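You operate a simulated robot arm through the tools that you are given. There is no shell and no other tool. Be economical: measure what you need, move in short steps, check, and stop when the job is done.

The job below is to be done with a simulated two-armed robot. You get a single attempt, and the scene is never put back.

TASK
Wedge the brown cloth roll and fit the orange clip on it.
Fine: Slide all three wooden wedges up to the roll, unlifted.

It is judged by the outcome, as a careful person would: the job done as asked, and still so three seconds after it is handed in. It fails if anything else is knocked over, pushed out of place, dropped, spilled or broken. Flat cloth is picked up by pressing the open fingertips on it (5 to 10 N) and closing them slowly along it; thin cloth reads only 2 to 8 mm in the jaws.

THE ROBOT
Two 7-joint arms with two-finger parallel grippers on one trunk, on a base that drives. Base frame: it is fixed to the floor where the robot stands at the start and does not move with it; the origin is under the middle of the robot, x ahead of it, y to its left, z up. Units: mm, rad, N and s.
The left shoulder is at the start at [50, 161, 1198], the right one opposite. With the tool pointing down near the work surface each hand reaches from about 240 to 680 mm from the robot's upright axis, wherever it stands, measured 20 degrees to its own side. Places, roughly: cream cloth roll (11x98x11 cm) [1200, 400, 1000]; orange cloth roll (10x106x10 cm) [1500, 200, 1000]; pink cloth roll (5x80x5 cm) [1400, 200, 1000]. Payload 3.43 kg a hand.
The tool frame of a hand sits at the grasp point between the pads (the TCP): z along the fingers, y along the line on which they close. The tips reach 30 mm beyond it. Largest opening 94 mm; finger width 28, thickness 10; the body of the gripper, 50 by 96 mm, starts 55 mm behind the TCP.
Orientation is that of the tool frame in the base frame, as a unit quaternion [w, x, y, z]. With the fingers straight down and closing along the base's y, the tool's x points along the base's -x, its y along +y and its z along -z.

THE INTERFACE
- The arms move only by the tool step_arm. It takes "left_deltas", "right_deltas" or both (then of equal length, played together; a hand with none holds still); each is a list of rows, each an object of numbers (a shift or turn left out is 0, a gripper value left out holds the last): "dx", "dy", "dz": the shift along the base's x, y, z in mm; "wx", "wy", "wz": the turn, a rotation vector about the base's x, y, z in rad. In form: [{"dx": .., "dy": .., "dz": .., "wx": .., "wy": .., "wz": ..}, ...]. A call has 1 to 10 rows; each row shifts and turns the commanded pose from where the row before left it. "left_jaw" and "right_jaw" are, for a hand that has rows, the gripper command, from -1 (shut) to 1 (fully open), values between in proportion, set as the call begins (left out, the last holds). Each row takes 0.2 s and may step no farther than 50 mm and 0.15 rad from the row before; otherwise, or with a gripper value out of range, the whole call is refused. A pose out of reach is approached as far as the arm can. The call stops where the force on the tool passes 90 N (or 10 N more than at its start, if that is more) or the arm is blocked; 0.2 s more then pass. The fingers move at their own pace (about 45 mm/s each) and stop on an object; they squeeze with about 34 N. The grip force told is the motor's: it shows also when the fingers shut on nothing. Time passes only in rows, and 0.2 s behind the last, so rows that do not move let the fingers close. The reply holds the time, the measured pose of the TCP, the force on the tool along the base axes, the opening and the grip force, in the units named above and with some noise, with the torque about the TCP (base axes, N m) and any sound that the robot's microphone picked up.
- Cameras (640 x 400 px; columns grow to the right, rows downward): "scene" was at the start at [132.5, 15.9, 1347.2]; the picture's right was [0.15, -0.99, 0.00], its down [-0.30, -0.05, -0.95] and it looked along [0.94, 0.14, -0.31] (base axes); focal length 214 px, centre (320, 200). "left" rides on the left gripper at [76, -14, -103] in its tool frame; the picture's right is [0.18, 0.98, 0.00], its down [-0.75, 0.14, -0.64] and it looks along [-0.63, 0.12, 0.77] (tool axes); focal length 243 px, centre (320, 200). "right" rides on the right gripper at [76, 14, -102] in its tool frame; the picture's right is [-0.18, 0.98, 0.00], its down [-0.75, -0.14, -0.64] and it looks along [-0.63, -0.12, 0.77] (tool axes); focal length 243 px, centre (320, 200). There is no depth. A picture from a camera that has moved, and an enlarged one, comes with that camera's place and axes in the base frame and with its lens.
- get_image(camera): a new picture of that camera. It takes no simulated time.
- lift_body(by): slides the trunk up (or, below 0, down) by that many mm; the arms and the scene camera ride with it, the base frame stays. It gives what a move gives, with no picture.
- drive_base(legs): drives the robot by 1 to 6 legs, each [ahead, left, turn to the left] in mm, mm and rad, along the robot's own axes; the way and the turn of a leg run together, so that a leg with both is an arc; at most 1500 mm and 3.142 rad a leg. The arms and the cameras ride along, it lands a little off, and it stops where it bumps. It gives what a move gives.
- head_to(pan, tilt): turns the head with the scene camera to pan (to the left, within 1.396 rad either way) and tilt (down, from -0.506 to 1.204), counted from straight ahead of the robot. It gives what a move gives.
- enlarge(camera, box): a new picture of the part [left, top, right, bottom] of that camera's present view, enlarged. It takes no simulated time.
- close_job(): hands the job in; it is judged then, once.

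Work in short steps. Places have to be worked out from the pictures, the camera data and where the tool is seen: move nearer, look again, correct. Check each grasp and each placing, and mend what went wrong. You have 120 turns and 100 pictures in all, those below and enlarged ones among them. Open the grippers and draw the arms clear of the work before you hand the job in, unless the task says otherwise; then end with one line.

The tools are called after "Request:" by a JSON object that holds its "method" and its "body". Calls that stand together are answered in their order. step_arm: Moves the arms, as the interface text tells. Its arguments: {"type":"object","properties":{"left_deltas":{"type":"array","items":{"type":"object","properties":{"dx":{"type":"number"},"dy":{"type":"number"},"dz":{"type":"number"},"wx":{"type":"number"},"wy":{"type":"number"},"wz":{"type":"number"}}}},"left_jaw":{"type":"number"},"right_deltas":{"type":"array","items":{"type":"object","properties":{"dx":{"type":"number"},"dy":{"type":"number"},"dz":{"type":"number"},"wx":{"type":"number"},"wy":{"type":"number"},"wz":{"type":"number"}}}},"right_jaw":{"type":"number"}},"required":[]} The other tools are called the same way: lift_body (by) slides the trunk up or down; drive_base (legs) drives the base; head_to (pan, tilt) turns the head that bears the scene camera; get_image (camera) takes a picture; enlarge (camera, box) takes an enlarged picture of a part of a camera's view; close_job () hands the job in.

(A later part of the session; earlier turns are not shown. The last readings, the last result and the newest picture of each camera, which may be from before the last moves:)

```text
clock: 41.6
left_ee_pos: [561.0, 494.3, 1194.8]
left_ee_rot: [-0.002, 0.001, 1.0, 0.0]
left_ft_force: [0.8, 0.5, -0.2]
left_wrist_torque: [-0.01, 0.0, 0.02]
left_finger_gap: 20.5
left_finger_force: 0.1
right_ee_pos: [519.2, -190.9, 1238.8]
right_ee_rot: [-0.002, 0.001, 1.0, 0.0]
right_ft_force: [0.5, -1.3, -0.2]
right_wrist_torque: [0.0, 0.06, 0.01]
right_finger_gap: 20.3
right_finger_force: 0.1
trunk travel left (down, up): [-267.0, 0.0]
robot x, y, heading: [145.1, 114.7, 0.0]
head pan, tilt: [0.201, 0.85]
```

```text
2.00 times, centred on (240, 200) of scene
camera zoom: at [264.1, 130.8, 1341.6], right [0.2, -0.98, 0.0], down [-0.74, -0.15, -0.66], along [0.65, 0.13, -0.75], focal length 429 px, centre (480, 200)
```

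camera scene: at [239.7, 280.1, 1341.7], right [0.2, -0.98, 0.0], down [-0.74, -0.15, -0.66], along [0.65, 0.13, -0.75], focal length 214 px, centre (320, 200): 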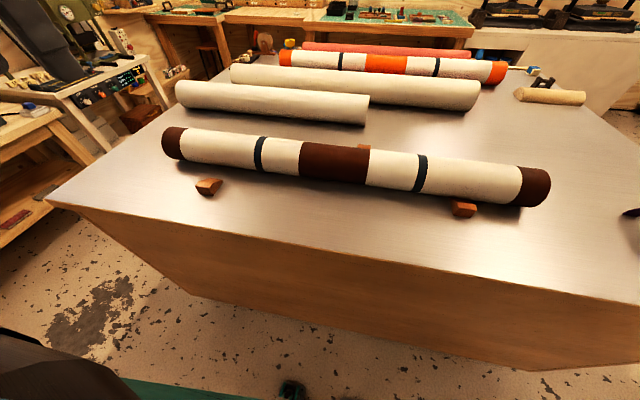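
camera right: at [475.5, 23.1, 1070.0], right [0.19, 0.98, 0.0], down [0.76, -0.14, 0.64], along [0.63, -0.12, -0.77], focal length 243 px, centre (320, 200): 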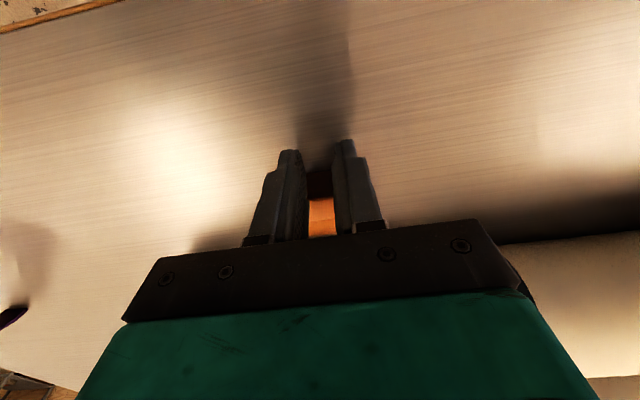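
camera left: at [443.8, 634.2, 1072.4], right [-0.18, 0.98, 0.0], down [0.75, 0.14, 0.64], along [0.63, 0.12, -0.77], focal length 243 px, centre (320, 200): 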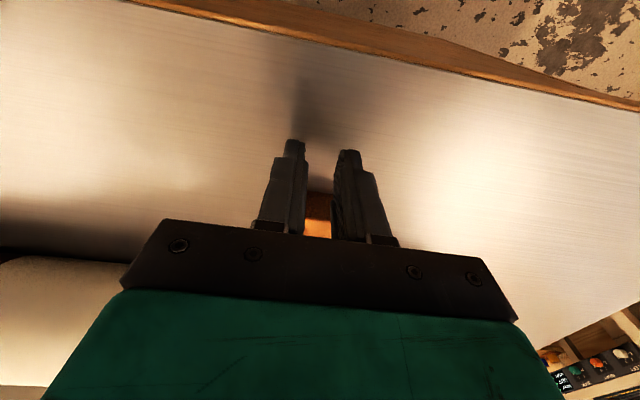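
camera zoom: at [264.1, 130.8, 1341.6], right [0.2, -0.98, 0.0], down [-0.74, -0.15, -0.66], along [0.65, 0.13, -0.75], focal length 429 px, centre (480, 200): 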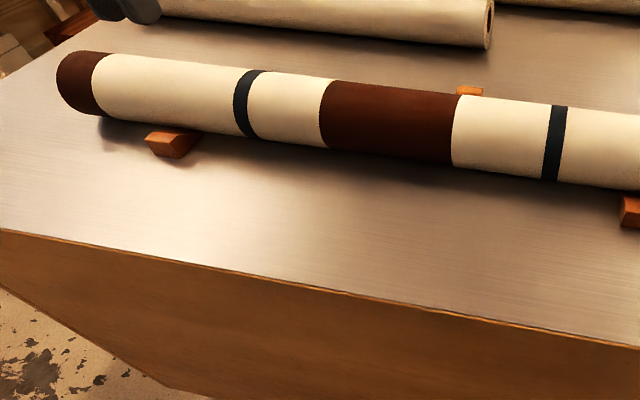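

The front wedges are seated. I move the left hand over the roll toward the rear wedge, tilting the fingers forward 0.35 rad for reach.

Request:
{"method": "step_arm", "body": {"left_deltas": [{"dx": 30, "dy": -39}, {"dx": 30, "dy": -39}, {"dx": 30, "dy": -39}, {"dx": 30, "dy": -39}, {"dx": 30, "dy": -39}, {"dx": 30, "dy": -38, "wy": -0.1}, {"dx": 30, "wy": -0.1}, {"dx": 30, "wy": -0.1}, {"dx": 30, "wy": -0.05}, {}]}}

Request:
{"method": "get_image", "body": {"camera": "left"}}

Request:
{"method": "get_image", "body": {"camera": "scene"}}

```text
clock: 43.8
left_ee_pos: [826.7, 262.8, 1197.5]
left_ee_rot: [0.173, 0.002, 0.985, 0.0]
left_ft_force: [0.5, -0.9, -0.6]
left_wrist_torque: [0.02, 0.0, 0.01]
left_finger_gap: 20.4
left_finger_force: 0.0
right_ee_pos: [516.8, -189.8, 1240.2]
right_ee_rot: [0.0, 0.001, 1.0, 0.0]
right_ft_force: [0.1, 0.4, -0.2]
right_wrist_torque: [0.01, 0.01, 0.03]
right_finger_gap: 20.2
right_finger_force: 0.1
trunk travel left (down, up): [-267.0, 0.0]
robot x, y, heading: [148.6, 113.8, -0.007]
head pan, tilt: [0.201, 0.85]
```

```text
73 pictures are left
camera left: at [720.6, 249.0, 1266.9], right [-0.17, 0.98, -0.06], down [0.49, 0.14, 0.86], along [0.86, 0.12, -0.5], focal length 243 px, centre (320, 200)
```

left: 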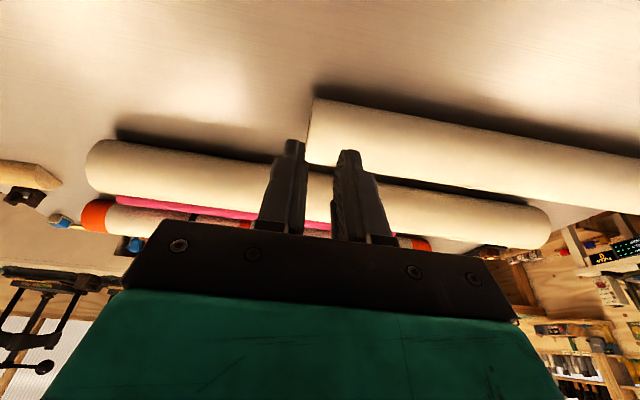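

```text
72 pictures are left
camera scene: at [262.9, 131.2, 1341.7], right [0.2, -0.98, 0.0], down [-0.74, -0.15, -0.66], along [0.65, 0.13, -0.75], focal length 214 px, centre (320, 200)
```

scene: 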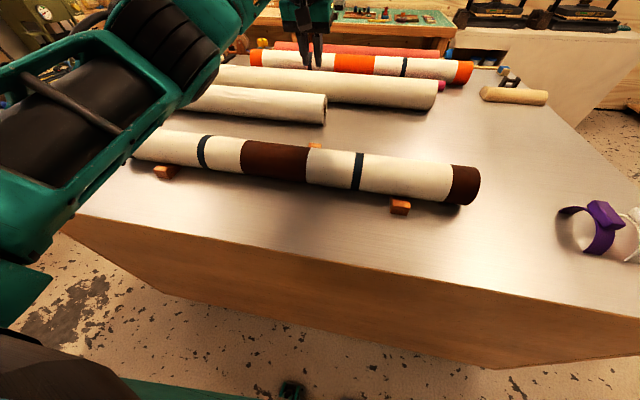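

Tilted this far, the wrist camera would come too close to the roll. It is better to straddle the wedge with upright fingers and drag it with a horizontal grip. I undo the tilt at x≈805 and check reach.

Request:
{"method": "step_arm", "body": {"left_deltas": [{"dx": -8, "wy": 0.12}, {"dx": -7, "wy": 0.12}, {"dx": -7, "wy": 0.11}, {"dz": -40}, {"dz": -40}, {}], "left_jaw": 0.7}}

Request:
{"method": "get_image", "body": {"camera": "left"}}

Request:
{"method": "enlarge", "body": {"camera": "scene", "box": [240, 60, 400, 160]}}

```text
clock: 45.2
left_ee_pos: [770.9, 279.0, 1108.2]
left_ee_rot: [0.0, 0.002, 1.0, 0.001]
left_ft_force: [0.3, -0.1, 0.0]
left_wrist_torque: [-0.03, -0.02, -0.01]
left_finger_gap: 80.1
left_finger_force: 0.1
left hand out of reach, approached as far as the arm can: row 1, 2, 3
right_ee_pos: [518.6, -190.6, 1238.7]
right_ee_rot: [0.0, 0.002, 1.0, 0.0]
right_ft_force: [0.4, -0.1, -0.1]
right_wrist_torque: [-0.01, 0.0, -0.02]
right_finger_gap: 19.8
right_finger_force: 0.1
trunk travel left (down, up): [-267.0, 0.0]
robot x, y, heading: [143.5, 115.7, 0.0]
head pan, tilt: [0.201, 0.85]
```

```text
71 pictures are left
camera left: at [694.8, 265.9, 1210.9], right [-0.18, 0.98, 0.0], down [0.76, 0.14, 0.64], along [0.63, 0.12, -0.77], focal length 243 px, centre (320, 200)
```

left: 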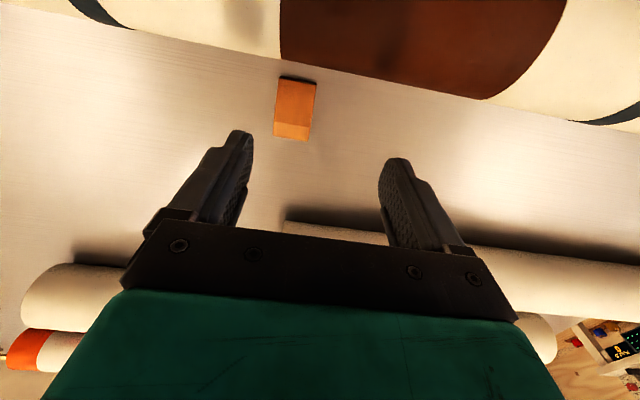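

```text
4.00 times, centred on (320, 110) of scene
camera zoom: at [262.8, 130.6, 1341.8], right [0.2, -0.98, 0.0], down [-0.74, -0.15, -0.66], along [0.65, 0.13, -0.75], focal length 858 px, centre (320, 560)
```

zoom: 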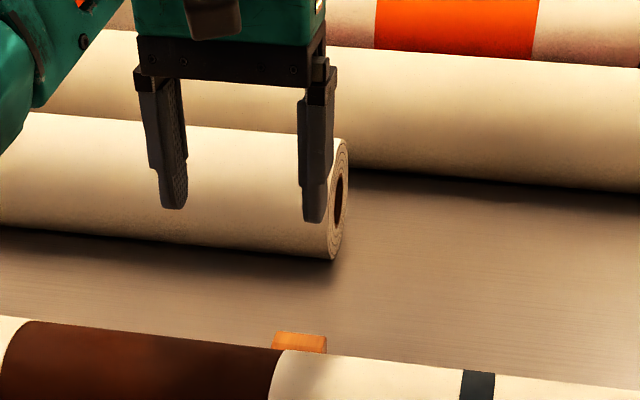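

The left camera shows the rear wedge plainly: x≈763–820, y≈257, thin end toward the roll. Upright reach ends at about x=771, so I add a small 0.14 rad tilt and see where the hand gets.

Request:
{"method": "step_arm", "body": {"left_deltas": [{"wy": -0.07}, {"wy": -0.07}, {}]}}

```text
clock: 46.0
left_ee_pos: [772.0, 280.3, 1108.4]
left_ee_rot: [0.069, 0.002, 0.998, 0.0]
left_ft_force: [-1.2, 0.0, 0.3]
left_wrist_torque: [-0.01, 0.01, 0.02]
left_finger_gap: 80.2
left_finger_force: 0.0
right_ee_pos: [516.9, -191.8, 1239.0]
right_ee_rot: [-0.001, 0.002, 1.0, 0.0]
right_ft_force: [-0.3, -0.8, -0.7]
right_wrist_torque: [0.02, 0.02, -0.02]
right_finger_gap: 20.3
right_finger_force: 0.1
trunk travel left (down, up): [-267.0, 0.0]
robot x, y, heading: [143.1, 112.9, -0.006]
head pan, tilt: [0.201, 0.85]
```

Commands continue from the measured pose. I move to x≈798, y≈257 at this tilt.

Request:
{"method": "step_arm", "body": {"left_deltas": [{"dx": 9, "dy": -8}, {"dx": 9, "dy": -8}, {"dx": 8, "dy": -7}, {"dz": -30}, {"dz": -30}, {}]}}

Request:
{"method": "get_image", "body": {"camera": "left"}}

```text
clock: 47.4
left_ee_pos: [798.1, 254.7, 1051.0]
left_ee_rot: [0.068, 0.002, 0.998, 0.0]
left_ft_force: [-0.7, -0.2, 0.1]
left_wrist_torque: [0.01, 0.01, -0.04]
left_finger_gap: 80.2
left_finger_force: 0.0
right_ee_pos: [518.9, -191.0, 1239.3]
right_ee_rot: [0.0, 0.001, 1.0, -0.001]
right_ft_force: [-0.6, 0.1, 0.3]
right_wrist_torque: [0.01, -0.02, 0.02]
right_finger_gap: 20.1
right_finger_force: 0.0
trunk travel left (down, up): [-267.0, 0.0]
robot x, y, heading: [145.2, 113.8, -0.007]
head pan, tilt: [0.201, 0.85]
```

```text
69 pictures are left
camera left: at [708.8, 242.7, 1141.1], right [-0.18, 0.98, -0.03], down [0.66, 0.14, 0.74], along [0.73, 0.12, -0.67], focal length 243 px, centre (320, 200)
```

left: 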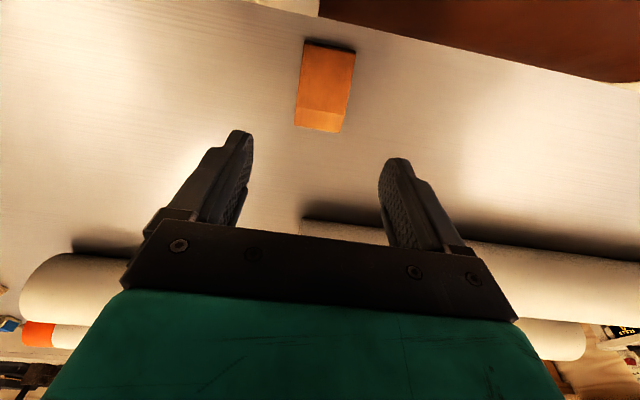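

On target: the wedge is at y≈258 with its back at x≈820. I descend with fingers astride it, leaving the tips about 10 mm above the table.

Request:
{"method": "step_arm", "body": {"left_deltas": [{"dz": -25, "dy": 3}, {"dz": -25}, {"dz": -15}, {"dz": -14}, {}]}}

Request:
{"method": "get_image", "body": {"camera": "left"}}

Request:
{"method": "enlarge", "body": {"camera": "scene", "box": [220, 70, 420, 195]}}

```text
clock: 48.6
left_ee_pos: [799.7, 261.0, 969.0]
left_ee_rot: [0.068, 0.001, 0.998, 0.0]
left_ft_force: [0.3, 0.2, -0.4]
left_wrist_torque: [0.0, 0.0, -0.01]
left_finger_gap: 79.5
left_finger_force: 0.1
right_ee_pos: [516.4, -189.4, 1239.2]
right_ee_rot: [-0.001, 0.001, 1.0, 0.001]
right_ft_force: [0.2, -0.3, -0.7]
right_wrist_torque: [-0.03, -0.03, -0.02]
right_finger_gap: 20.5
right_finger_force: 0.1
trunk travel left (down, up): [-267.0, 0.0]
robot x, y, heading: [145.7, 117.8, -0.006]
head pan, tilt: [0.201, 0.85]
```

```text
68 pictures are left
camera left: at [709.0, 247.3, 1061.1], right [-0.18, 0.98, -0.03], down [0.66, 0.14, 0.74], along [0.73, 0.12, -0.67], focal length 243 px, centre (320, 200)
```

left: 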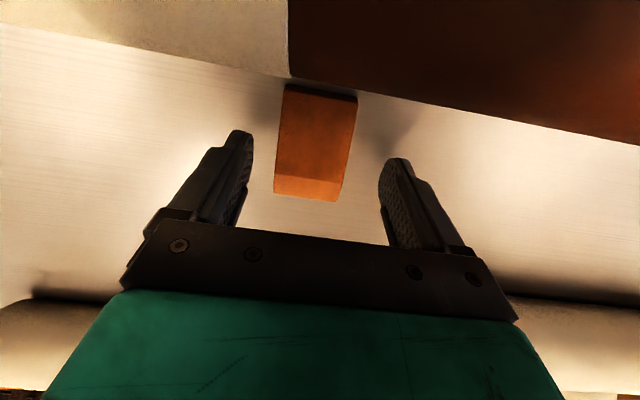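

```text
3.20 times, centred on (320, 132) of scene
camera zoom: at [262.9, 130.9, 1341.7], right [0.2, -0.98, 0.0], down [-0.74, -0.15, -0.66], along [0.65, 0.13, -0.75], focal length 686 px, centre (320, 416)
```

zoom: 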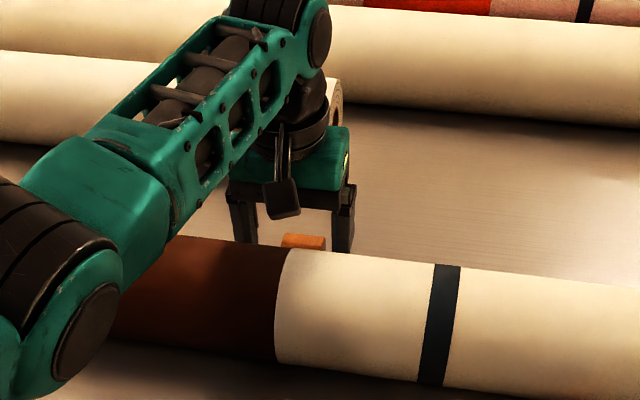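

Astride and centred. I close the fingers on the wedge.

Request:
{"method": "step_arm", "body": {"left_deltas": [{}, {}, {}, {}], "left_jaw": -0.25}}

```text
clock: 49.6
left_ee_pos: [799.2, 261.0, 971.3]
left_ee_rot: [0.07, 0.001, 0.998, 0.0]
left_ft_force: [0.0, 1.1, -0.1]
left_wrist_torque: [-0.03, 0.01, 0.0]
left_finger_gap: 38.8
left_finger_force: 34.3
right_ee_pos: [517.2, -191.5, 1240.0]
right_ee_rot: [0.0, 0.002, 1.0, 0.0]
right_ft_force: [0.1, 0.7, 0.1]
right_wrist_torque: [0.0, -0.02, 0.01]
right_finger_gap: 20.0
right_finger_force: 0.0
trunk travel left (down, up): [-267.0, 0.0]
robot x, y, heading: [144.0, 109.3, -0.003]
head pan, tilt: [0.201, 0.85]
```

Gripped (38.8 mm). I drag it level toward the roll.

Request:
{"method": "step_arm", "body": {"left_deltas": [{"dx": -6}, {"dx": -6}, {"dx": -6}, {"dx": -6}, {"dx": -6}, {"dx": -5}, {}]}}

Request:
{"method": "get_image", "body": {"camera": "left"}}

```text
clock: 51.2
left_ee_pos: [763.4, 260.6, 970.2]
left_ee_rot: [0.069, 0.001, 0.998, 0.0]
left_ft_force: [-1.5, 0.8, 0.0]
left_wrist_torque: [0.02, -0.02, -0.01]
left_finger_gap: 38.6
left_finger_force: 34.2
right_ee_pos: [516.6, -190.4, 1240.2]
right_ee_rot: [-0.001, 0.002, 1.0, 0.0]
right_ft_force: [-0.3, 0.3, 0.7]
right_wrist_torque: [0.01, -0.01, -0.01]
right_finger_gap: 20.4
right_finger_force: 0.0
trunk travel left (down, up): [-267.0, 0.0]
robot x, y, heading: [151.0, 112.2, -0.001]
head pan, tilt: [0.201, 0.85]
```

```text
66 pictures are left
camera left: at [673.6, 247.0, 1061.7], right [-0.18, 0.98, -0.03], down [0.66, 0.14, 0.74], along [0.73, 0.12, -0.67], focal length 243 px, centre (320, 200)
```

left: 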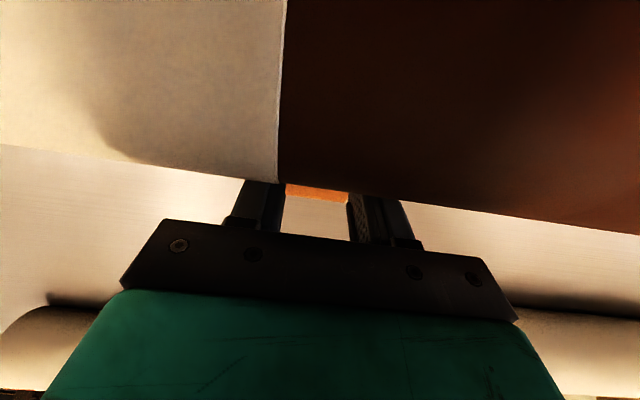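

Level and no contact yet. Now fine steps.

Request:
{"method": "step_arm", "body": {"left_deltas": [{"dx": -3}, {"dx": -2}, {}, {}]}}

Request:
{"method": "step_arm", "body": {"left_deltas": [{"dx": -2}, {}, {}]}}

Request:
{"method": "step_arm", "body": {"left_deltas": [{"dx": -2}, {}, {}]}}

```text
clock: 52.2
left_ee_pos: [759.8, 260.6, 969.7]
left_ee_rot: [0.07, 0.0, 0.998, 0.001]
left_ft_force: [0.0, -0.7, -0.5]
left_wrist_torque: [-0.02, 0.03, 0.02]
left_finger_gap: 38.9
left_finger_force: 34.2
right_ee_pos: [516.7, -191.3, 1239.1]
right_ee_rot: [0.0, 0.002, 1.0, 0.0]
right_ft_force: [0.3, 0.1, -0.3]
right_wrist_torque: [0.02, 0.01, 0.02]
right_finger_gap: 20.2
right_finger_force: 0.0
trunk travel left (down, up): [-267.0, 0.0]
robot x, y, heading: [149.2, 115.6, -0.003]
head pan, tilt: [0.201, 0.85]
```

```text
clock: 53.0
left_ee_pos: [755.8, 260.2, 971.2]
left_ee_rot: [0.069, 0.001, 0.998, 0.0]
left_ft_force: [0.5, -0.5, 0.4]
left_wrist_torque: [-0.01, -0.02, -0.02]
left_finger_gap: 38.6
left_finger_force: 34.2
right_ee_pos: [517.0, -191.0, 1238.9]
right_ee_rot: [-0.001, 0.002, 1.0, 0.0]
right_ft_force: [-0.3, -0.6, -1.0]
right_wrist_torque: [0.02, 0.02, -0.02]
right_finger_gap: 20.6
right_finger_force: 0.1
trunk travel left (down, up): [-267.0, 0.0]
robot x, y, heading: [144.1, 113.5, -0.001]
head pan, tilt: [0.201, 0.85]
```

```text
clock: 53.8
left_ee_pos: [754.6, 260.4, 971.1]
left_ee_rot: [0.069, 0.001, 0.998, 0.0]
left_ft_force: [6.8, -1.9, 2.3]
left_wrist_torque: [-0.05, 0.09, 0.21]
left_finger_gap: 38.7
left_finger_force: 34.3
right_ee_pos: [517.1, -191.0, 1240.6]
right_ee_rot: [-0.002, 0.003, 1.0, 0.0]
right_ft_force: [0.2, -0.3, 0.1]
right_wrist_torque: [0.01, -0.02, 0.01]
right_finger_gap: 20.0
right_finger_force: 0.1
trunk travel left (down, up): [-267.0, 0.0]
robot x, y, heading: [145.5, 112.1, -0.006]
head pan, tilt: [0.201, 0.85]
```

Contact with the roll shows (+6.8 N). I open the fingers and rise straight up.

Request:
{"method": "step_arm", "body": {"left_deltas": [{}, {}, {}], "left_jaw": 0.6}}

Request:
{"method": "step_arm", "body": {"left_deltas": [{"dz": 20}, {"dz": 40}, {"dz": 40}, {"dz": 40}, {"dz": 40}, {"dz": 40}]}}

Request:
{"method": "get_image", "body": {"camera": "left"}}

```text
clock: 54.6
left_ee_pos: [755.2, 261.1, 970.5]
left_ee_rot: [0.07, 0.0, 0.998, -0.001]
left_ft_force: [8.9, 2.9, 2.9]
left_wrist_torque: [-0.01, 0.1, 0.1]
left_finger_gap: 72.5
left_finger_force: 0.1
right_ee_pos: [517.8, -190.5, 1238.8]
right_ee_rot: [-0.001, 0.001, 1.0, 0.0]
right_ft_force: [-0.6, 0.0, 0.5]
right_wrist_torque: [0.01, 0.02, 0.04]
right_finger_gap: 20.1
right_finger_force: 0.1
trunk travel left (down, up): [-267.0, 0.0]
robot x, y, heading: [147.7, 110.7, -0.003]
head pan, tilt: [0.201, 0.85]
```

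```text
clock: 56.0
left_ee_pos: [754.1, 262.9, 1189.8]
left_ee_rot: [0.069, 0.001, 0.998, 0.0]
left_ft_force: [0.7, -0.8, 0.3]
left_wrist_torque: [0.0, 0.01, -0.02]
left_finger_gap: 75.1
left_finger_force: 0.1
right_ee_pos: [516.1, -190.6, 1238.8]
right_ee_rot: [-0.001, 0.002, 1.0, -0.001]
right_ft_force: [0.3, -0.1, 0.5]
right_wrist_torque: [0.01, -0.04, 0.01]
right_finger_gap: 20.1
right_finger_force: 0.1
trunk travel left (down, up): [-267.0, 0.0]
robot x, y, heading: [148.1, 112.5, -0.01]
head pan, tilt: [0.201, 0.85]
```

```text
65 pictures are left
camera left: at [664.3, 248.4, 1281.5], right [-0.18, 0.98, -0.02], down [0.66, 0.14, 0.74], along [0.73, 0.12, -0.67], focal length 243 px, centre (320, 200)
```

left: 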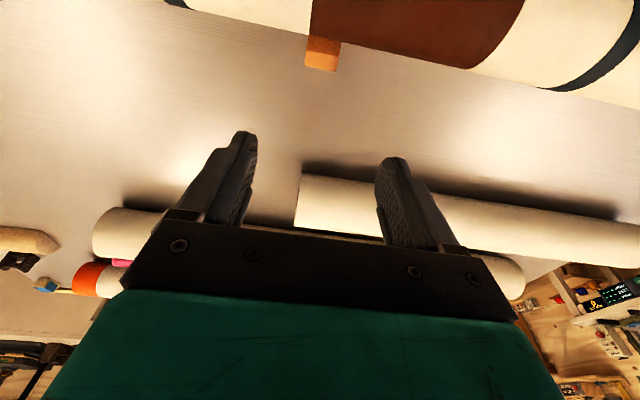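

The force stayed after release, so it was the fingers' edge touching the roll's back rather than proof of wedge contact. The picture puts the wedge back at x≈777. I'll push it from behind with the fingers nearly closed to make sure.

Request:
{"method": "step_arm", "body": {"left_deltas": [{"dx": 17, "wy": -0.03}, {"dx": 17, "wy": -0.03}, {"dx": 17, "dy": -1}, {"dz": -40}, {"dz": -40}, {"dz": -40}, {"dz": -30}, {}], "left_jaw": -0.57}}

Request:
{"method": "get_image", "body": {"camera": "left"}}

```text
clock: 57.8
left_ee_pos: [805.9, 259.3, 1039.6]
left_ee_rot: [0.099, 0.001, 0.995, -0.001]
left_ft_force: [0.0, -0.8, -0.9]
left_wrist_torque: [-0.01, 0.0, -0.01]
left_finger_gap: 20.3
left_finger_force: 0.1
right_ee_pos: [516.8, -190.8, 1239.3]
right_ee_rot: [-0.001, 0.002, 1.0, 0.0]
right_ft_force: [0.4, 0.5, 0.5]
right_wrist_torque: [-0.04, -0.01, -0.01]
right_finger_gap: 20.2
right_finger_force: 0.1
trunk travel left (down, up): [-267.0, 0.0]
robot x, y, heading: [147.0, 113.8, -0.002]
head pan, tilt: [0.201, 0.85]
```

```text
64 pictures are left
camera left: at [711.2, 245.9, 1124.6], right [-0.18, 0.98, -0.04], down [0.61, 0.14, 0.78], along [0.77, 0.12, -0.63], focal length 243 px, centre (320, 200)
```

left: 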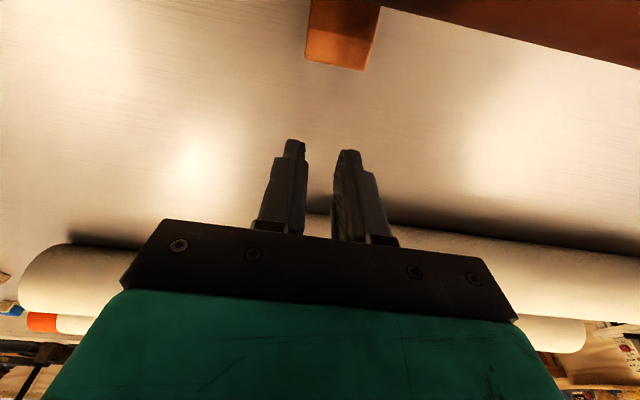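

The wedge back is at x≈777, y≈262. I descend behind it and approach.

Request:
{"method": "step_arm", "body": {"left_deltas": [{"dz": -25, "dy": 3}, {"dz": -25}, {"dz": -15}, {"dx": -5}, {}]}}

Request:
{"method": "get_image", "body": {"camera": "left"}}

```text
clock: 59.0
left_ee_pos: [799.8, 261.9, 976.1]
left_ee_rot: [0.099, 0.001, 0.995, 0.0]
left_ft_force: [-0.1, 0.2, 0.2]
left_wrist_torque: [0.02, 0.01, 0.01]
left_finger_gap: 20.3
left_finger_force: 0.2
right_ee_pos: [517.2, -191.5, 1239.0]
right_ee_rot: [-0.001, 0.002, 1.0, 0.0]
right_ft_force: [0.2, -0.6, 0.2]
right_wrist_torque: [0.01, 0.0, 0.03]
right_finger_gap: 20.2
right_finger_force: 0.1
trunk travel left (down, up): [-267.0, 0.0]
robot x, y, heading: [146.8, 112.1, -0.003]
head pan, tilt: [0.201, 0.85]
```

```text
63 pictures are left
camera left: at [705.2, 249.1, 1061.2], right [-0.18, 0.98, -0.04], down [0.61, 0.14, 0.78], along [0.77, 0.12, -0.63], focal length 243 px, centre (320, 200)
```

left: 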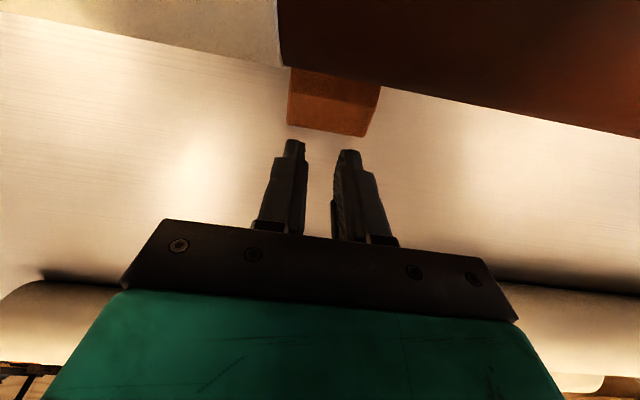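

Lined up behind the wedge. I push toward the roll in small steps.

Request:
{"method": "step_arm", "body": {"left_deltas": [{"dx": -4, "dy": 1}, {"dx": -4}, {}]}}

Request:
{"method": "step_arm", "body": {"left_deltas": [{"dx": -2}, {}, {}]}}

Request:
{"method": "step_arm", "body": {"left_deltas": [{"dx": -2}, {}, {}]}}

```text
clock: 59.8
left_ee_pos: [793.4, 264.3, 975.0]
left_ee_rot: [0.098, 0.0, 0.995, 0.0]
left_ft_force: [-0.4, 0.6, -0.3]
left_wrist_torque: [0.01, 0.02, -0.02]
left_finger_gap: 20.3
left_finger_force: 0.0
right_ee_pos: [517.6, -190.5, 1238.6]
right_ee_rot: [-0.001, 0.002, 1.0, 0.001]
right_ft_force: [0.5, 0.2, 0.5]
right_wrist_torque: [0.02, 0.03, 0.0]
right_finger_gap: 20.2
right_finger_force: 0.1
trunk travel left (down, up): [-267.0, 0.0]
robot x, y, heading: [144.8, 112.9, -0.004]
head pan, tilt: [0.201, 0.85]
```

```text
clock: 60.6
left_ee_pos: [791.4, 264.9, 974.7]
left_ee_rot: [0.099, 0.001, 0.995, 0.0]
left_ft_force: [-0.1, 0.3, -0.3]
left_wrist_torque: [-0.01, 0.01, 0.01]
left_finger_gap: 19.9
left_finger_force: 0.0
right_ee_pos: [517.7, -190.1, 1237.9]
right_ee_rot: [-0.001, 0.001, 1.0, 0.0]
right_ft_force: [0.0, 0.2, -0.6]
right_wrist_torque: [-0.01, 0.0, 0.02]
right_finger_gap: 20.2
right_finger_force: 0.0
trunk travel left (down, up): [-267.0, 0.0]
robot x, y, heading: [146.9, 113.6, 0.001]
head pan, tilt: [0.201, 0.85]
```

```text
clock: 61.4
left_ee_pos: [788.9, 264.0, 976.1]
left_ee_rot: [0.099, 0.0, 0.995, 0.0]
left_ft_force: [-0.3, -0.3, 0.6]
left_wrist_torque: [0.02, 0.0, -0.01]
left_finger_gap: 20.3
left_finger_force: 0.1
right_ee_pos: [517.4, -190.3, 1239.3]
right_ee_rot: [-0.001, 0.001, 1.0, 0.001]
right_ft_force: [-0.7, 0.1, 0.6]
right_wrist_torque: [0.02, 0.02, 0.01]
right_finger_gap: 20.1
right_finger_force: 0.1
trunk travel left (down, up): [-267.0, 0.0]
robot x, y, heading: [142.2, 111.5, -0.006]
head pan, tilt: [0.201, 0.85]
```

Still no force, so I continue in 1.5 mm steps.

Request:
{"method": "step_arm", "body": {"left_deltas": [{"dx": -1.5}, {}, {}]}}

Request:
{"method": "step_arm", "body": {"left_deltas": [{"dx": -1.5}, {}, {}]}}

Request:
{"method": "get_image", "body": {"camera": "left"}}

```text
clock: 62.2
left_ee_pos: [787.2, 264.6, 975.4]
left_ee_rot: [0.099, 0.002, 0.995, 0.0]
left_ft_force: [-0.5, 0.2, 0.0]
left_wrist_torque: [-0.01, -0.01, 0.01]
left_finger_gap: 20.3
left_finger_force: 0.0
right_ee_pos: [517.3, -191.5, 1238.9]
right_ee_rot: [0.0, 0.003, 1.0, 0.0]
right_ft_force: [0.3, 0.0, -0.2]
right_wrist_torque: [-0.01, 0.01, -0.01]
right_finger_gap: 20.1
right_finger_force: 0.1
trunk travel left (down, up): [-267.0, 0.0]
robot x, y, heading: [147.3, 114.0, 0.001]
head pan, tilt: [0.201, 0.85]
```

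```text
clock: 63.0
left_ee_pos: [785.8, 263.3, 976.3]
left_ee_rot: [0.098, 0.001, 0.995, 0.0]
left_ft_force: [0.6, -0.5, 0.5]
left_wrist_torque: [-0.02, 0.02, 0.0]
left_finger_gap: 20.2
left_finger_force: 0.1
right_ee_pos: [516.6, -190.1, 1239.3]
right_ee_rot: [-0.001, 0.002, 1.0, 0.0]
right_ft_force: [-0.2, 0.1, 0.1]
right_wrist_torque: [0.02, -0.01, 0.02]
right_finger_gap: 20.5
right_finger_force: 0.0
trunk travel left (down, up): [-267.0, 0.0]
robot x, y, heading: [145.8, 114.7, -0.009]
head pan, tilt: [0.201, 0.85]
```

```text
62 pictures are left
camera left: at [690.4, 250.1, 1061.1], right [-0.18, 0.98, -0.04], down [0.61, 0.14, 0.78], along [0.77, 0.12, -0.63], focal length 243 px, centre (320, 200)
```

left: 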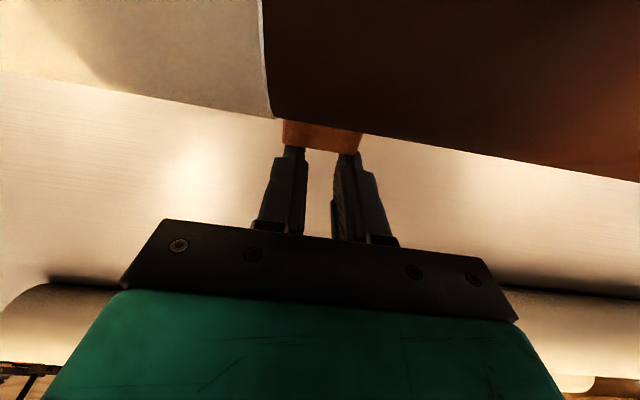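

The fingertips are at the wedge's back (x≈774). I continue gently.

Request:
{"method": "step_arm", "body": {"left_deltas": [{"dx": -1.5}, {}, {}]}}

Request:
{"method": "step_arm", "body": {"left_deltas": [{"dx": -1.5}, {}, {}]}}

Request:
{"method": "step_arm", "body": {"left_deltas": [{"dx": -1.5}, {}, {}]}}

```text
clock: 63.8
left_ee_pos: [783.1, 263.8, 975.7]
left_ee_rot: [0.1, 0.001, 0.995, 0.0]
left_ft_force: [6.8, 0.3, 3.0]
left_wrist_torque: [0.0, -0.07, 0.01]
left_finger_gap: 20.2
left_finger_force: 0.0
right_ee_pos: [517.7, -191.0, 1239.3]
right_ee_rot: [-0.002, 0.002, 1.0, 0.0]
right_ft_force: [0.6, 0.1, -0.7]
right_wrist_torque: [0.0, 0.01, 0.01]
right_finger_gap: 20.3
right_finger_force: 0.1
trunk travel left (down, up): [-267.0, 0.0]
robot x, y, heading: [145.7, 111.4, -0.001]
head pan, tilt: [0.201, 0.85]
```

```text
clock: 64.6
left_ee_pos: [782.5, 263.1, 975.0]
left_ee_rot: [0.1, 0.001, 0.995, 0.0]
left_ft_force: [9.7, 1.0, 4.8]
left_wrist_torque: [0.01, -0.13, -0.07]
left_finger_gap: 20.1
left_finger_force: 0.1
right_ee_pos: [517.7, -190.2, 1238.7]
right_ee_rot: [-0.002, 0.002, 1.0, 0.0]
right_ft_force: [-0.1, -0.6, 0.5]
right_wrist_torque: [0.02, 0.03, 0.0]
right_finger_gap: 20.5
right_finger_force: 0.0
trunk travel left (down, up): [-267.0, 0.0]
robot x, y, heading: [147.3, 112.7, -0.001]
head pan, tilt: [0.201, 0.85]
```

```text
clock: 65.4
left_ee_pos: [780.8, 261.6, 975.5]
left_ee_rot: [0.098, 0.001, 0.995, 0.0]
left_ft_force: [9.1, 0.5, 4.4]
left_wrist_torque: [-0.02, -0.1, -0.03]
left_finger_gap: 20.1
left_finger_force: 0.0
right_ee_pos: [517.9, -191.7, 1238.0]
right_ee_rot: [-0.002, 0.002, 1.0, 0.0]
right_ft_force: [0.4, -0.9, -0.1]
right_wrist_torque: [-0.02, -0.02, 0.03]
right_finger_gap: 20.1
right_finger_force: 0.1
trunk travel left (down, up): [-267.0, 0.0]
robot x, y, heading: [145.7, 117.9, -0.006]
head pan, tilt: [0.201, 0.85]
```

Firm contact (about 9 N), so the roll is now wedged from both sides. I retreat, lift and fold the left hand away, then check.

Request:
{"method": "step_arm", "body": {"left_deltas": [{"dx": 8}, {"dx": 12}, {"dz": 40}, {"dz": 45}, {"dz": 45}, {"dz": 45}, {"dz": 45}, {"dz": 30}]}}

Request:
{"method": "step_arm", "body": {"left_deltas": [{"dx": -40, "dy": 28, "wy": 0.1}, {"dx": -40, "dy": 28, "wy": 0.1}, {"dx": -40, "dy": 28}, {"dx": -40, "dy": 28}, {"dx": -40, "dy": 28}, {"dx": -40, "dy": 28}, {"dx": -40}, {}]}}

Request:
{"method": "get_image", "body": {"camera": "scene"}}

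```text
clock: 67.2
left_ee_pos: [798.7, 265.0, 1226.0]
left_ee_rot: [0.099, 0.002, 0.995, 0.0]
left_ft_force: [-0.9, -0.4, -0.8]
left_wrist_torque: [0.03, -0.03, -0.03]
left_finger_gap: 19.9
left_finger_force: 0.0
right_ee_pos: [517.2, -190.8, 1238.5]
right_ee_rot: [-0.001, 0.002, 1.0, 0.0]
right_ft_force: [0.1, -0.5, 0.0]
right_wrist_torque: [0.0, 0.01, -0.02]
right_finger_gap: 20.2
right_finger_force: 0.1
trunk travel left (down, up): [-267.0, 0.0]
robot x, y, heading: [142.2, 114.9, -0.003]
head pan, tilt: [0.201, 0.85]
```

```text
clock: 69.0
left_ee_pos: [519.9, 432.7, 1225.6]
left_ee_rot: [-0.002, 0.001, 1.0, 0.0]
left_ft_force: [0.5, -0.1, -0.3]
left_wrist_torque: [0.0, 0.0, -0.03]
left_finger_gap: 20.1
left_finger_force: 0.1
left hand out of reach, approached as far as the arm can: row 1
right_ee_pos: [518.2, -190.1, 1239.2]
right_ee_rot: [-0.001, 0.002, 1.0, 0.0]
right_ft_force: [0.0, 0.0, 0.7]
right_wrist_torque: [0.01, 0.02, 0.0]
right_finger_gap: 20.4
right_finger_force: 0.2
trunk travel left (down, up): [-267.0, 0.0]
robot x, y, heading: [146.5, 110.6, -0.005]
head pan, tilt: [0.201, 0.85]
```

```text
61 pictures are left
camera scene: at [263.4, 131.0, 1341.6], right [0.2, -0.98, 0.0], down [-0.74, -0.15, -0.66], along [0.65, 0.13, -0.75], focal length 214 px, centre (320, 200)
```

scene: 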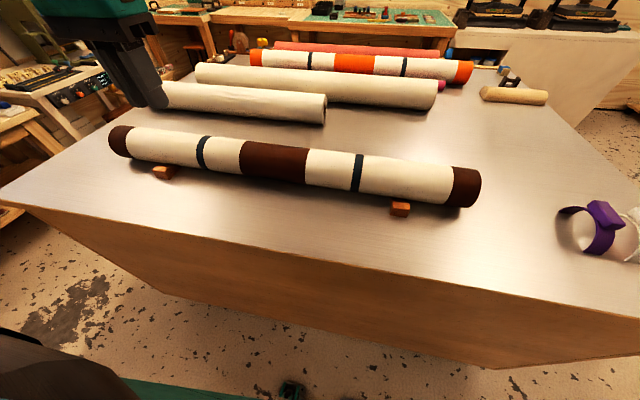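

The wedges are all in. Now the clip: I drive right so the right hand can reach it, turning the head toward it.

Request:
{"method": "drive_base", "body": {"legs": [[-15, 0, 0], [0, -450, 0]]}}

Request:
{"method": "head_to", "body": {"pan": -0.3, "tilt": 0.85}}

Request:
{"method": "get_image", "body": {"camera": "scene"}}

```text
clock: 73.9
left_ee_pos: [504.3, -23.9, 1225.6]
left_ee_rot: [-0.001, 0.001, 1.0, -0.001]
left_ft_force: [-1.0, -0.4, -0.3]
left_wrist_torque: [0.02, 0.01, 0.03]
left_finger_gap: 20.1
left_finger_force: 0.1
right_ee_pos: [500.5, -647.7, 1240.0]
right_ee_rot: [-0.001, 0.002, 1.0, 0.0]
right_ft_force: [0.3, -0.3, 0.7]
right_wrist_torque: [0.0, 0.0, -0.02]
right_finger_gap: 20.1
right_finger_force: 0.1
trunk travel left (down, up): [-267.0, 0.0]
robot x, y, heading: [128.2, -342.8, -0.002]
head pan, tilt: [0.201, 0.85]
```

```text
clock: 74.8
left_ee_pos: [505.1, -25.1, 1225.5]
left_ee_rot: [-0.001, 0.0, 1.0, 0.001]
left_ft_force: [0.3, -0.1, -1.3]
left_wrist_torque: [0.0, -0.03, 0.01]
left_finger_gap: 20.3
left_finger_force: 0.0
right_ee_pos: [500.7, -647.3, 1239.1]
right_ee_rot: [0.0, 0.002, 1.0, 0.0]
right_ft_force: [-0.1, 0.4, -0.2]
right_wrist_torque: [0.0, 0.01, -0.02]
right_finger_gap: 20.1
right_finger_force: 0.0
trunk travel left (down, up): [-267.0, 0.0]
robot x, y, heading: [129.7, -343.6, -0.004]
head pan, tilt: [-0.3, 0.85]
```

```text
60 pictures are left
camera scene: at [244.6, -364.6, 1341.7], right [-0.3, -0.95, 0.0], down [-0.72, 0.22, -0.66], along [0.63, -0.2, -0.75], focal length 214 px, centre (320, 200)
```

scene: 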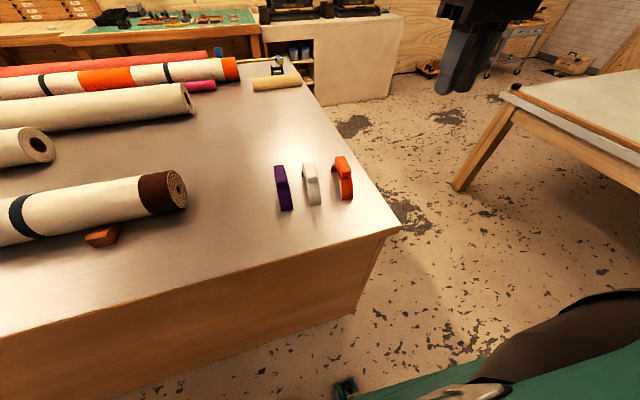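

Request:
{"method": "enlarge", "body": {"camera": "scene", "box": [260, 140, 372, 210]}}

Request:
{"method": "enlarge", "body": {"camera": "scene", "box": [80, 150, 240, 250]}}

```text
5.71 times, centred on (316, 175) of scene
camera zoom: at [244.6, -364.6, 1341.7], right [-0.3, -0.95, 0.0], down [-0.72, 0.22, -0.66], along [0.63, -0.2, -0.75], focal length 1226 px, centre (343, 343)
```

zoom: 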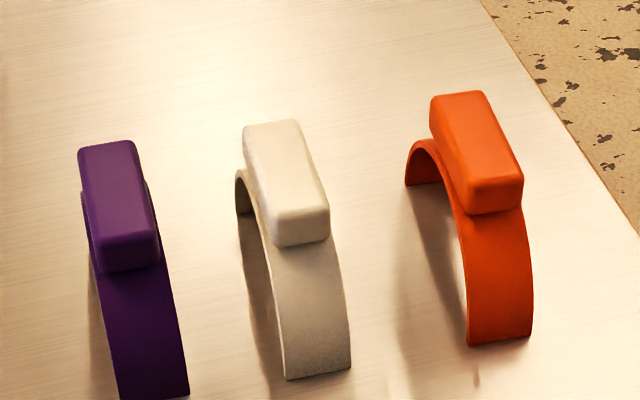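

```text
4.00 times, centred on (160, 200) of scene
camera zoom: at [244.6, -364.6, 1341.7], right [-0.3, -0.95, 0.0], down [-0.72, 0.22, -0.66], along [0.63, -0.2, -0.75], focal length 858 px, centre (960, 200)
```

zoom: 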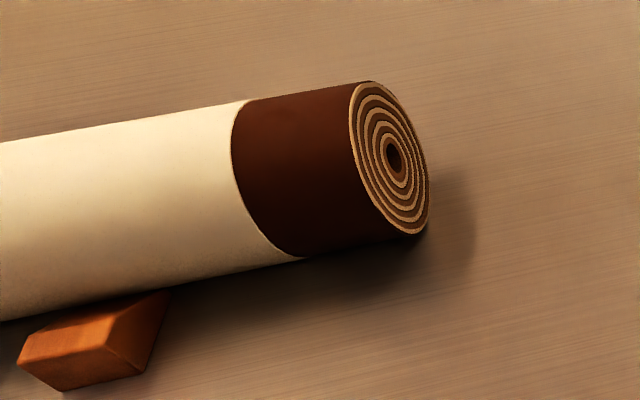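

The orange clip is centred near (626, −543). Its handle is about 62 mm along x by 23 mm in y, its top is at z≈1002, and it is yawed about −0.09 rad. I bring the right hand above it, partly open and yawed to match.

Request:
{"method": "step_arm", "body": {"right_deltas": [{"dx": 42, "dy": 35, "wz": -0.09}, {"dx": 42, "dy": 35}, {"dx": 42, "dy": 34}, {"dz": -45}, {"dz": -45}, {"dz": -45}, {}], "right_jaw": 0.17}}

Request:
{"method": "get_image", "body": {"camera": "right"}}

Request:
{"method": "enlarge", "body": {"camera": "scene", "box": [240, 100, 400, 200]}}

```text
refused: row 1 steps farther than a row can; nothing moved
```

```text
57 pictures are left
camera right: at [423.3, -632.0, 1340.8], right [0.19, 0.98, 0.0], down [0.75, -0.14, 0.64], along [0.63, -0.12, -0.77], focal length 243 px, centre (320, 200)
```

right: 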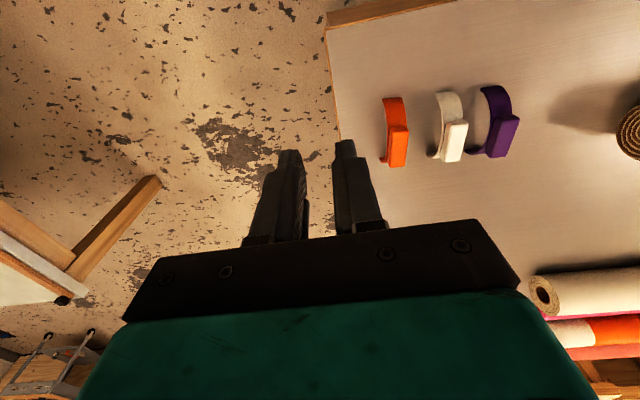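

```text
4.00 times, centred on (320, 150) of scene
camera zoom: at [244.6, -364.6, 1341.7], right [-0.3, -0.95, 0.0], down [-0.72, 0.22, -0.66], along [0.63, -0.2, -0.75], focal length 858 px, centre (320, 400)
```

zoom: 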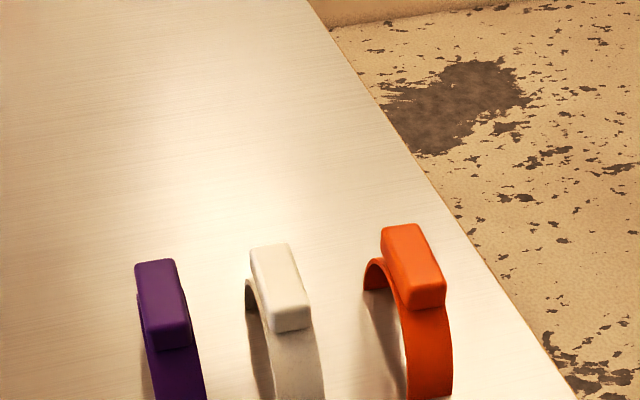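

The row was too long, so I use smaller steps.

Request:
{"method": "step_arm", "body": {"right_deltas": [{"dx": 32, "dy": 26, "wz": -0.09}, {"dx": 32, "dy": 26}, {"dx": 32, "dy": 26}, {"dx": 30, "dy": 26}, {"dz": -45}, {"dz": -45}, {"dz": -45}, {}], "right_jaw": 0.17}}

Request:
{"method": "get_image", "body": {"camera": "right"}}

Request:
{"method": "enlarge", "body": {"camera": "scene", "box": [240, 100, 400, 200]}}

```text
clock: 76.6
left_ee_pos: [503.9, -24.9, 1226.4]
left_ee_rot: [0.0, 0.001, 1.0, 0.001]
left_ft_force: [0.0, -0.3, -0.7]
left_wrist_torque: [-0.03, 0.03, -0.01]
left_finger_gap: 20.2
left_finger_force: 0.0
right_ee_pos: [626.3, -546.1, 1104.1]
right_ee_rot: [-0.002, 0.047, 0.999, 0.0]
right_ft_force: [0.9, -0.2, -0.2]
right_wrist_torque: [0.0, 0.01, -0.03]
right_finger_gap: 54.9
right_finger_force: 0.1
trunk travel left (down, up): [-267.0, 0.0]
robot x, y, heading: [129.6, -343.3, 0.0]
head pan, tilt: [-0.3, 0.85]
```

```text
55 pictures are left
camera right: at [550.5, -523.0, 1205.3], right [0.28, 0.96, 0.0], down [0.74, -0.21, 0.64], along [0.62, -0.18, -0.77], focal length 243 px, centre (320, 200)
```

right: 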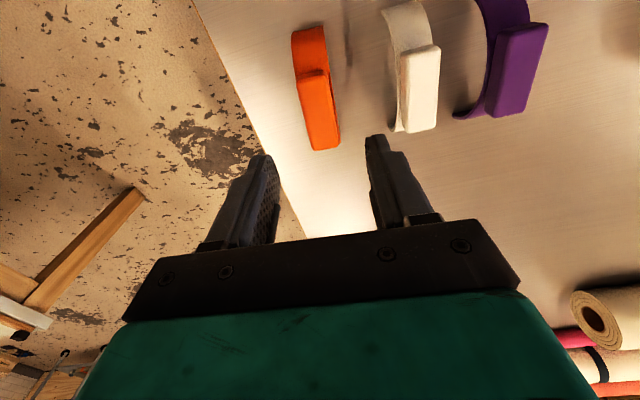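

```text
4.00 times, centred on (320, 150) of scene
camera zoom: at [244.4, -364.4, 1341.7], right [-0.3, -0.95, 0.0], down [-0.72, 0.22, -0.66], along [0.63, -0.2, -0.75], focal length 858 px, centre (320, 400)
```

zoom: 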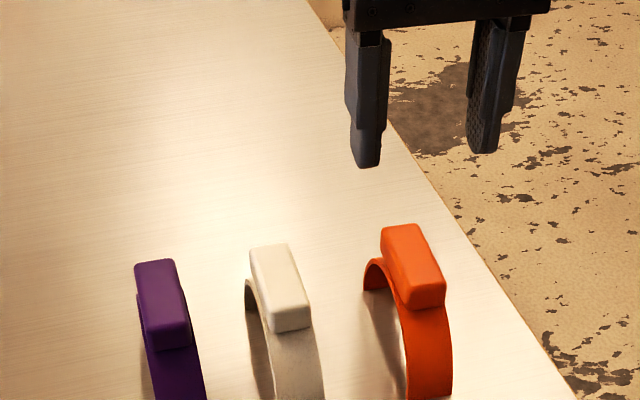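

The handle measures to centre (624, −545) with yaw ≈ −0.1, so the alignment is good. I descend to grip height with tips just above the arch.

Request:
{"method": "step_arm", "body": {"right_deltas": [{"dz": -30}, {"dz": -30}, {"dz": -15, "dx": -1}, {"dz": -7}, {}]}}

Request:
{"method": "enlarge", "body": {"camera": "scene", "box": [260, 110, 388, 190]}}

Request:
{"method": "get_image", "body": {"camera": "right"}}

```text
clock: 77.8
left_ee_pos: [504.1, -25.3, 1226.0]
left_ee_rot: [-0.001, 0.001, 1.0, 0.001]
left_ft_force: [-0.2, 0.0, -0.5]
left_wrist_torque: [0.01, 0.01, -0.03]
left_finger_gap: 20.1
left_finger_force: 0.1
right_ee_pos: [625.6, -543.4, 1022.4]
right_ee_rot: [-0.001, 0.047, 0.999, 0.0]
right_ft_force: [0.1, 1.0, 0.1]
right_wrist_torque: [0.0, -0.02, -0.01]
right_finger_gap: 54.9
right_finger_force: 0.1
trunk travel left (down, up): [-267.0, 0.0]
robot x, y, heading: [128.6, -341.6, -0.003]
head pan, tilt: [-0.3, 0.85]
```

```text
5.00 times, centred on (324, 150) of scene
camera zoom: at [244.5, -364.7, 1341.7], right [-0.3, -0.95, 0.0], down [-0.72, 0.22, -0.66], along [0.63, -0.2, -0.75], focal length 1072 px, centre (300, 450)
```

zoom: 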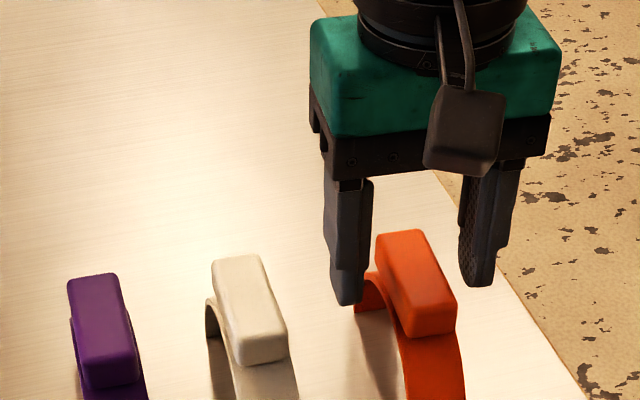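

```text
52 pictures are left
camera right: at [550.2, -521.3, 1123.3], right [0.28, 0.96, 0.0], down [0.74, -0.21, 0.64], along [0.62, -0.18, -0.77], focal length 243 px, centre (320, 200)
```

right: 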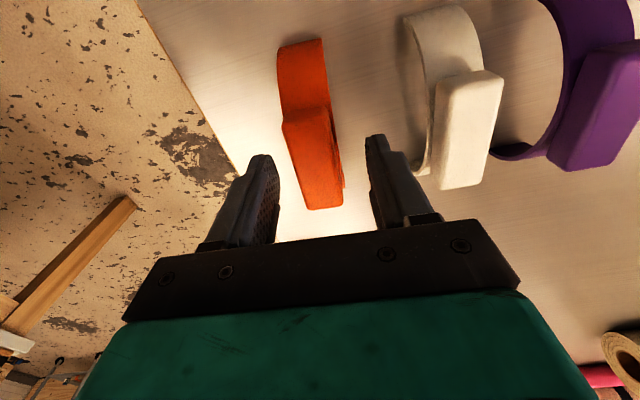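

The geometry is consistent. I descend a little more and close on the handle.

Request:
{"method": "step_arm", "body": {"right_deltas": [{"dz": -4}, {}, {}]}}

Request:
{"method": "step_arm", "body": {"right_deltas": [{}, {}, {}, {}], "right_jaw": -1}}

Request:
{"method": "get_image", "body": {"camera": "right"}}

```text
clock: 78.6
left_ee_pos: [503.7, -24.3, 1226.4]
left_ee_rot: [-0.002, 0.001, 1.0, -0.001]
left_ft_force: [0.7, 0.2, -0.1]
left_wrist_torque: [0.0, 0.0, 0.03]
left_finger_gap: 20.3
left_finger_force: 0.0
right_ee_pos: [626.3, -543.0, 1017.3]
right_ee_rot: [0.0, 0.047, 0.999, 0.0]
right_ft_force: [-0.2, -0.8, 0.1]
right_wrist_torque: [0.0, -0.01, -0.01]
right_finger_gap: 55.2
right_finger_force: 0.1
trunk travel left (down, up): [-267.0, 0.0]
robot x, y, heading: [128.4, -342.5, -0.006]
head pan, tilt: [-0.3, 0.85]
```

```text
clock: 79.6
left_ee_pos: [504.0, -26.2, 1226.5]
left_ee_rot: [-0.002, 0.001, 1.0, -0.001]
left_ft_force: [0.3, -0.3, -0.1]
left_wrist_torque: [-0.01, 0.0, -0.01]
left_finger_gap: 20.4
left_finger_force: 0.1
right_ee_pos: [625.7, -543.2, 1017.4]
right_ee_rot: [-0.001, 0.047, 0.999, 0.0]
right_ft_force: [-0.4, -0.1, 0.3]
right_wrist_torque: [-0.02, 0.0, -0.02]
right_finger_gap: 24.8
right_finger_force: 34.1
trunk travel left (down, up): [-267.0, 0.0]
robot x, y, heading: [130.6, -344.3, -0.003]
head pan, tilt: [-0.3, 0.85]
```

```text
51 pictures are left
camera right: at [549.9, -521.3, 1119.3], right [0.28, 0.96, 0.0], down [0.74, -0.21, 0.64], along [0.62, -0.18, -0.77], focal length 243 px, centre (320, 200)
```

right: 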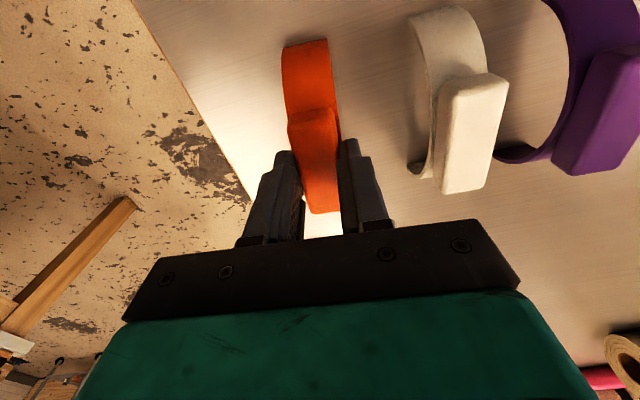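

Gripped the handle (24.8 mm). I lift straight up and check the hold.

Request:
{"method": "step_arm", "body": {"right_deltas": [{"dz": 10}, {"dz": 30}, {"dz": 40}, {"dz": 40}, {"dz": 40}, {"dz": 30}, {"wz": 0.09}, {}]}}

Request:
{"method": "get_image", "body": {"camera": "right"}}

Request:
{"method": "get_image", "body": {"camera": "scene"}}

```text
clock: 81.4
left_ee_pos: [504.0, -24.8, 1225.2]
left_ee_rot: [-0.002, 0.001, 1.0, -0.001]
left_ft_force: [-0.6, 0.0, 0.0]
left_wrist_torque: [-0.01, -0.01, 0.01]
left_finger_gap: 20.1
left_finger_force: 0.0
right_ee_pos: [626.8, -541.6, 1206.9]
right_ee_rot: [-0.001, 0.001, 1.0, 0.0]
right_ft_force: [-0.4, 0.9, -0.2]
right_wrist_torque: [0.02, -0.01, 0.02]
right_finger_gap: 0.0
right_finger_force: 33.1
trunk travel left (down, up): [-267.0, 0.0]
robot x, y, heading: [128.4, -344.2, -0.004]
head pan, tilt: [-0.3, 0.85]
```

```text
50 pictures are left
camera right: at [549.3, -527.1, 1309.6], right [0.19, 0.98, 0.0], down [0.75, -0.14, 0.64], along [0.63, -0.12, -0.77], focal length 243 px, centre (320, 200)
```

right: 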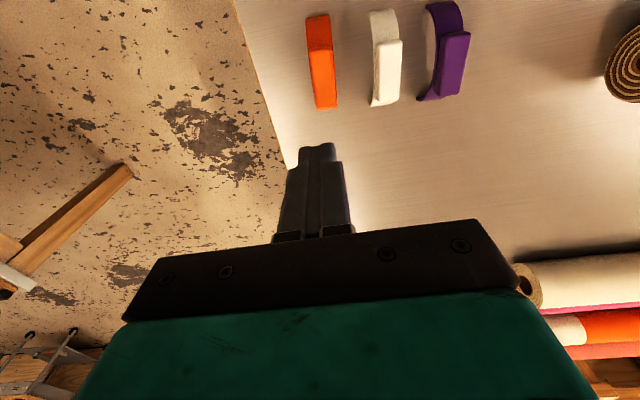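

```text
49 pictures are left
camera scene: at [244.5, -364.6, 1341.7], right [-0.3, -0.95, 0.0], down [-0.72, 0.22, -0.66], along [0.63, -0.2, -0.75], focal length 214 px, centre (320, 200)
```

scene: 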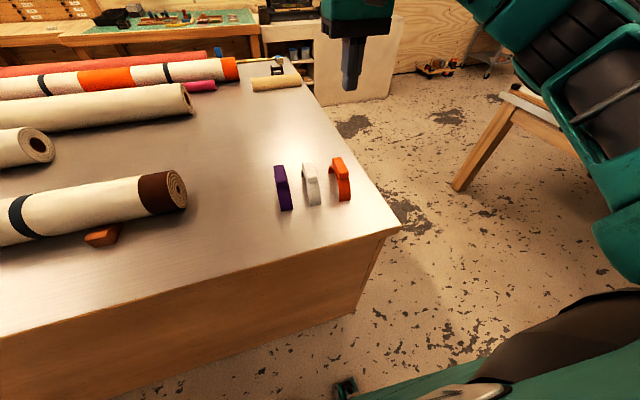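

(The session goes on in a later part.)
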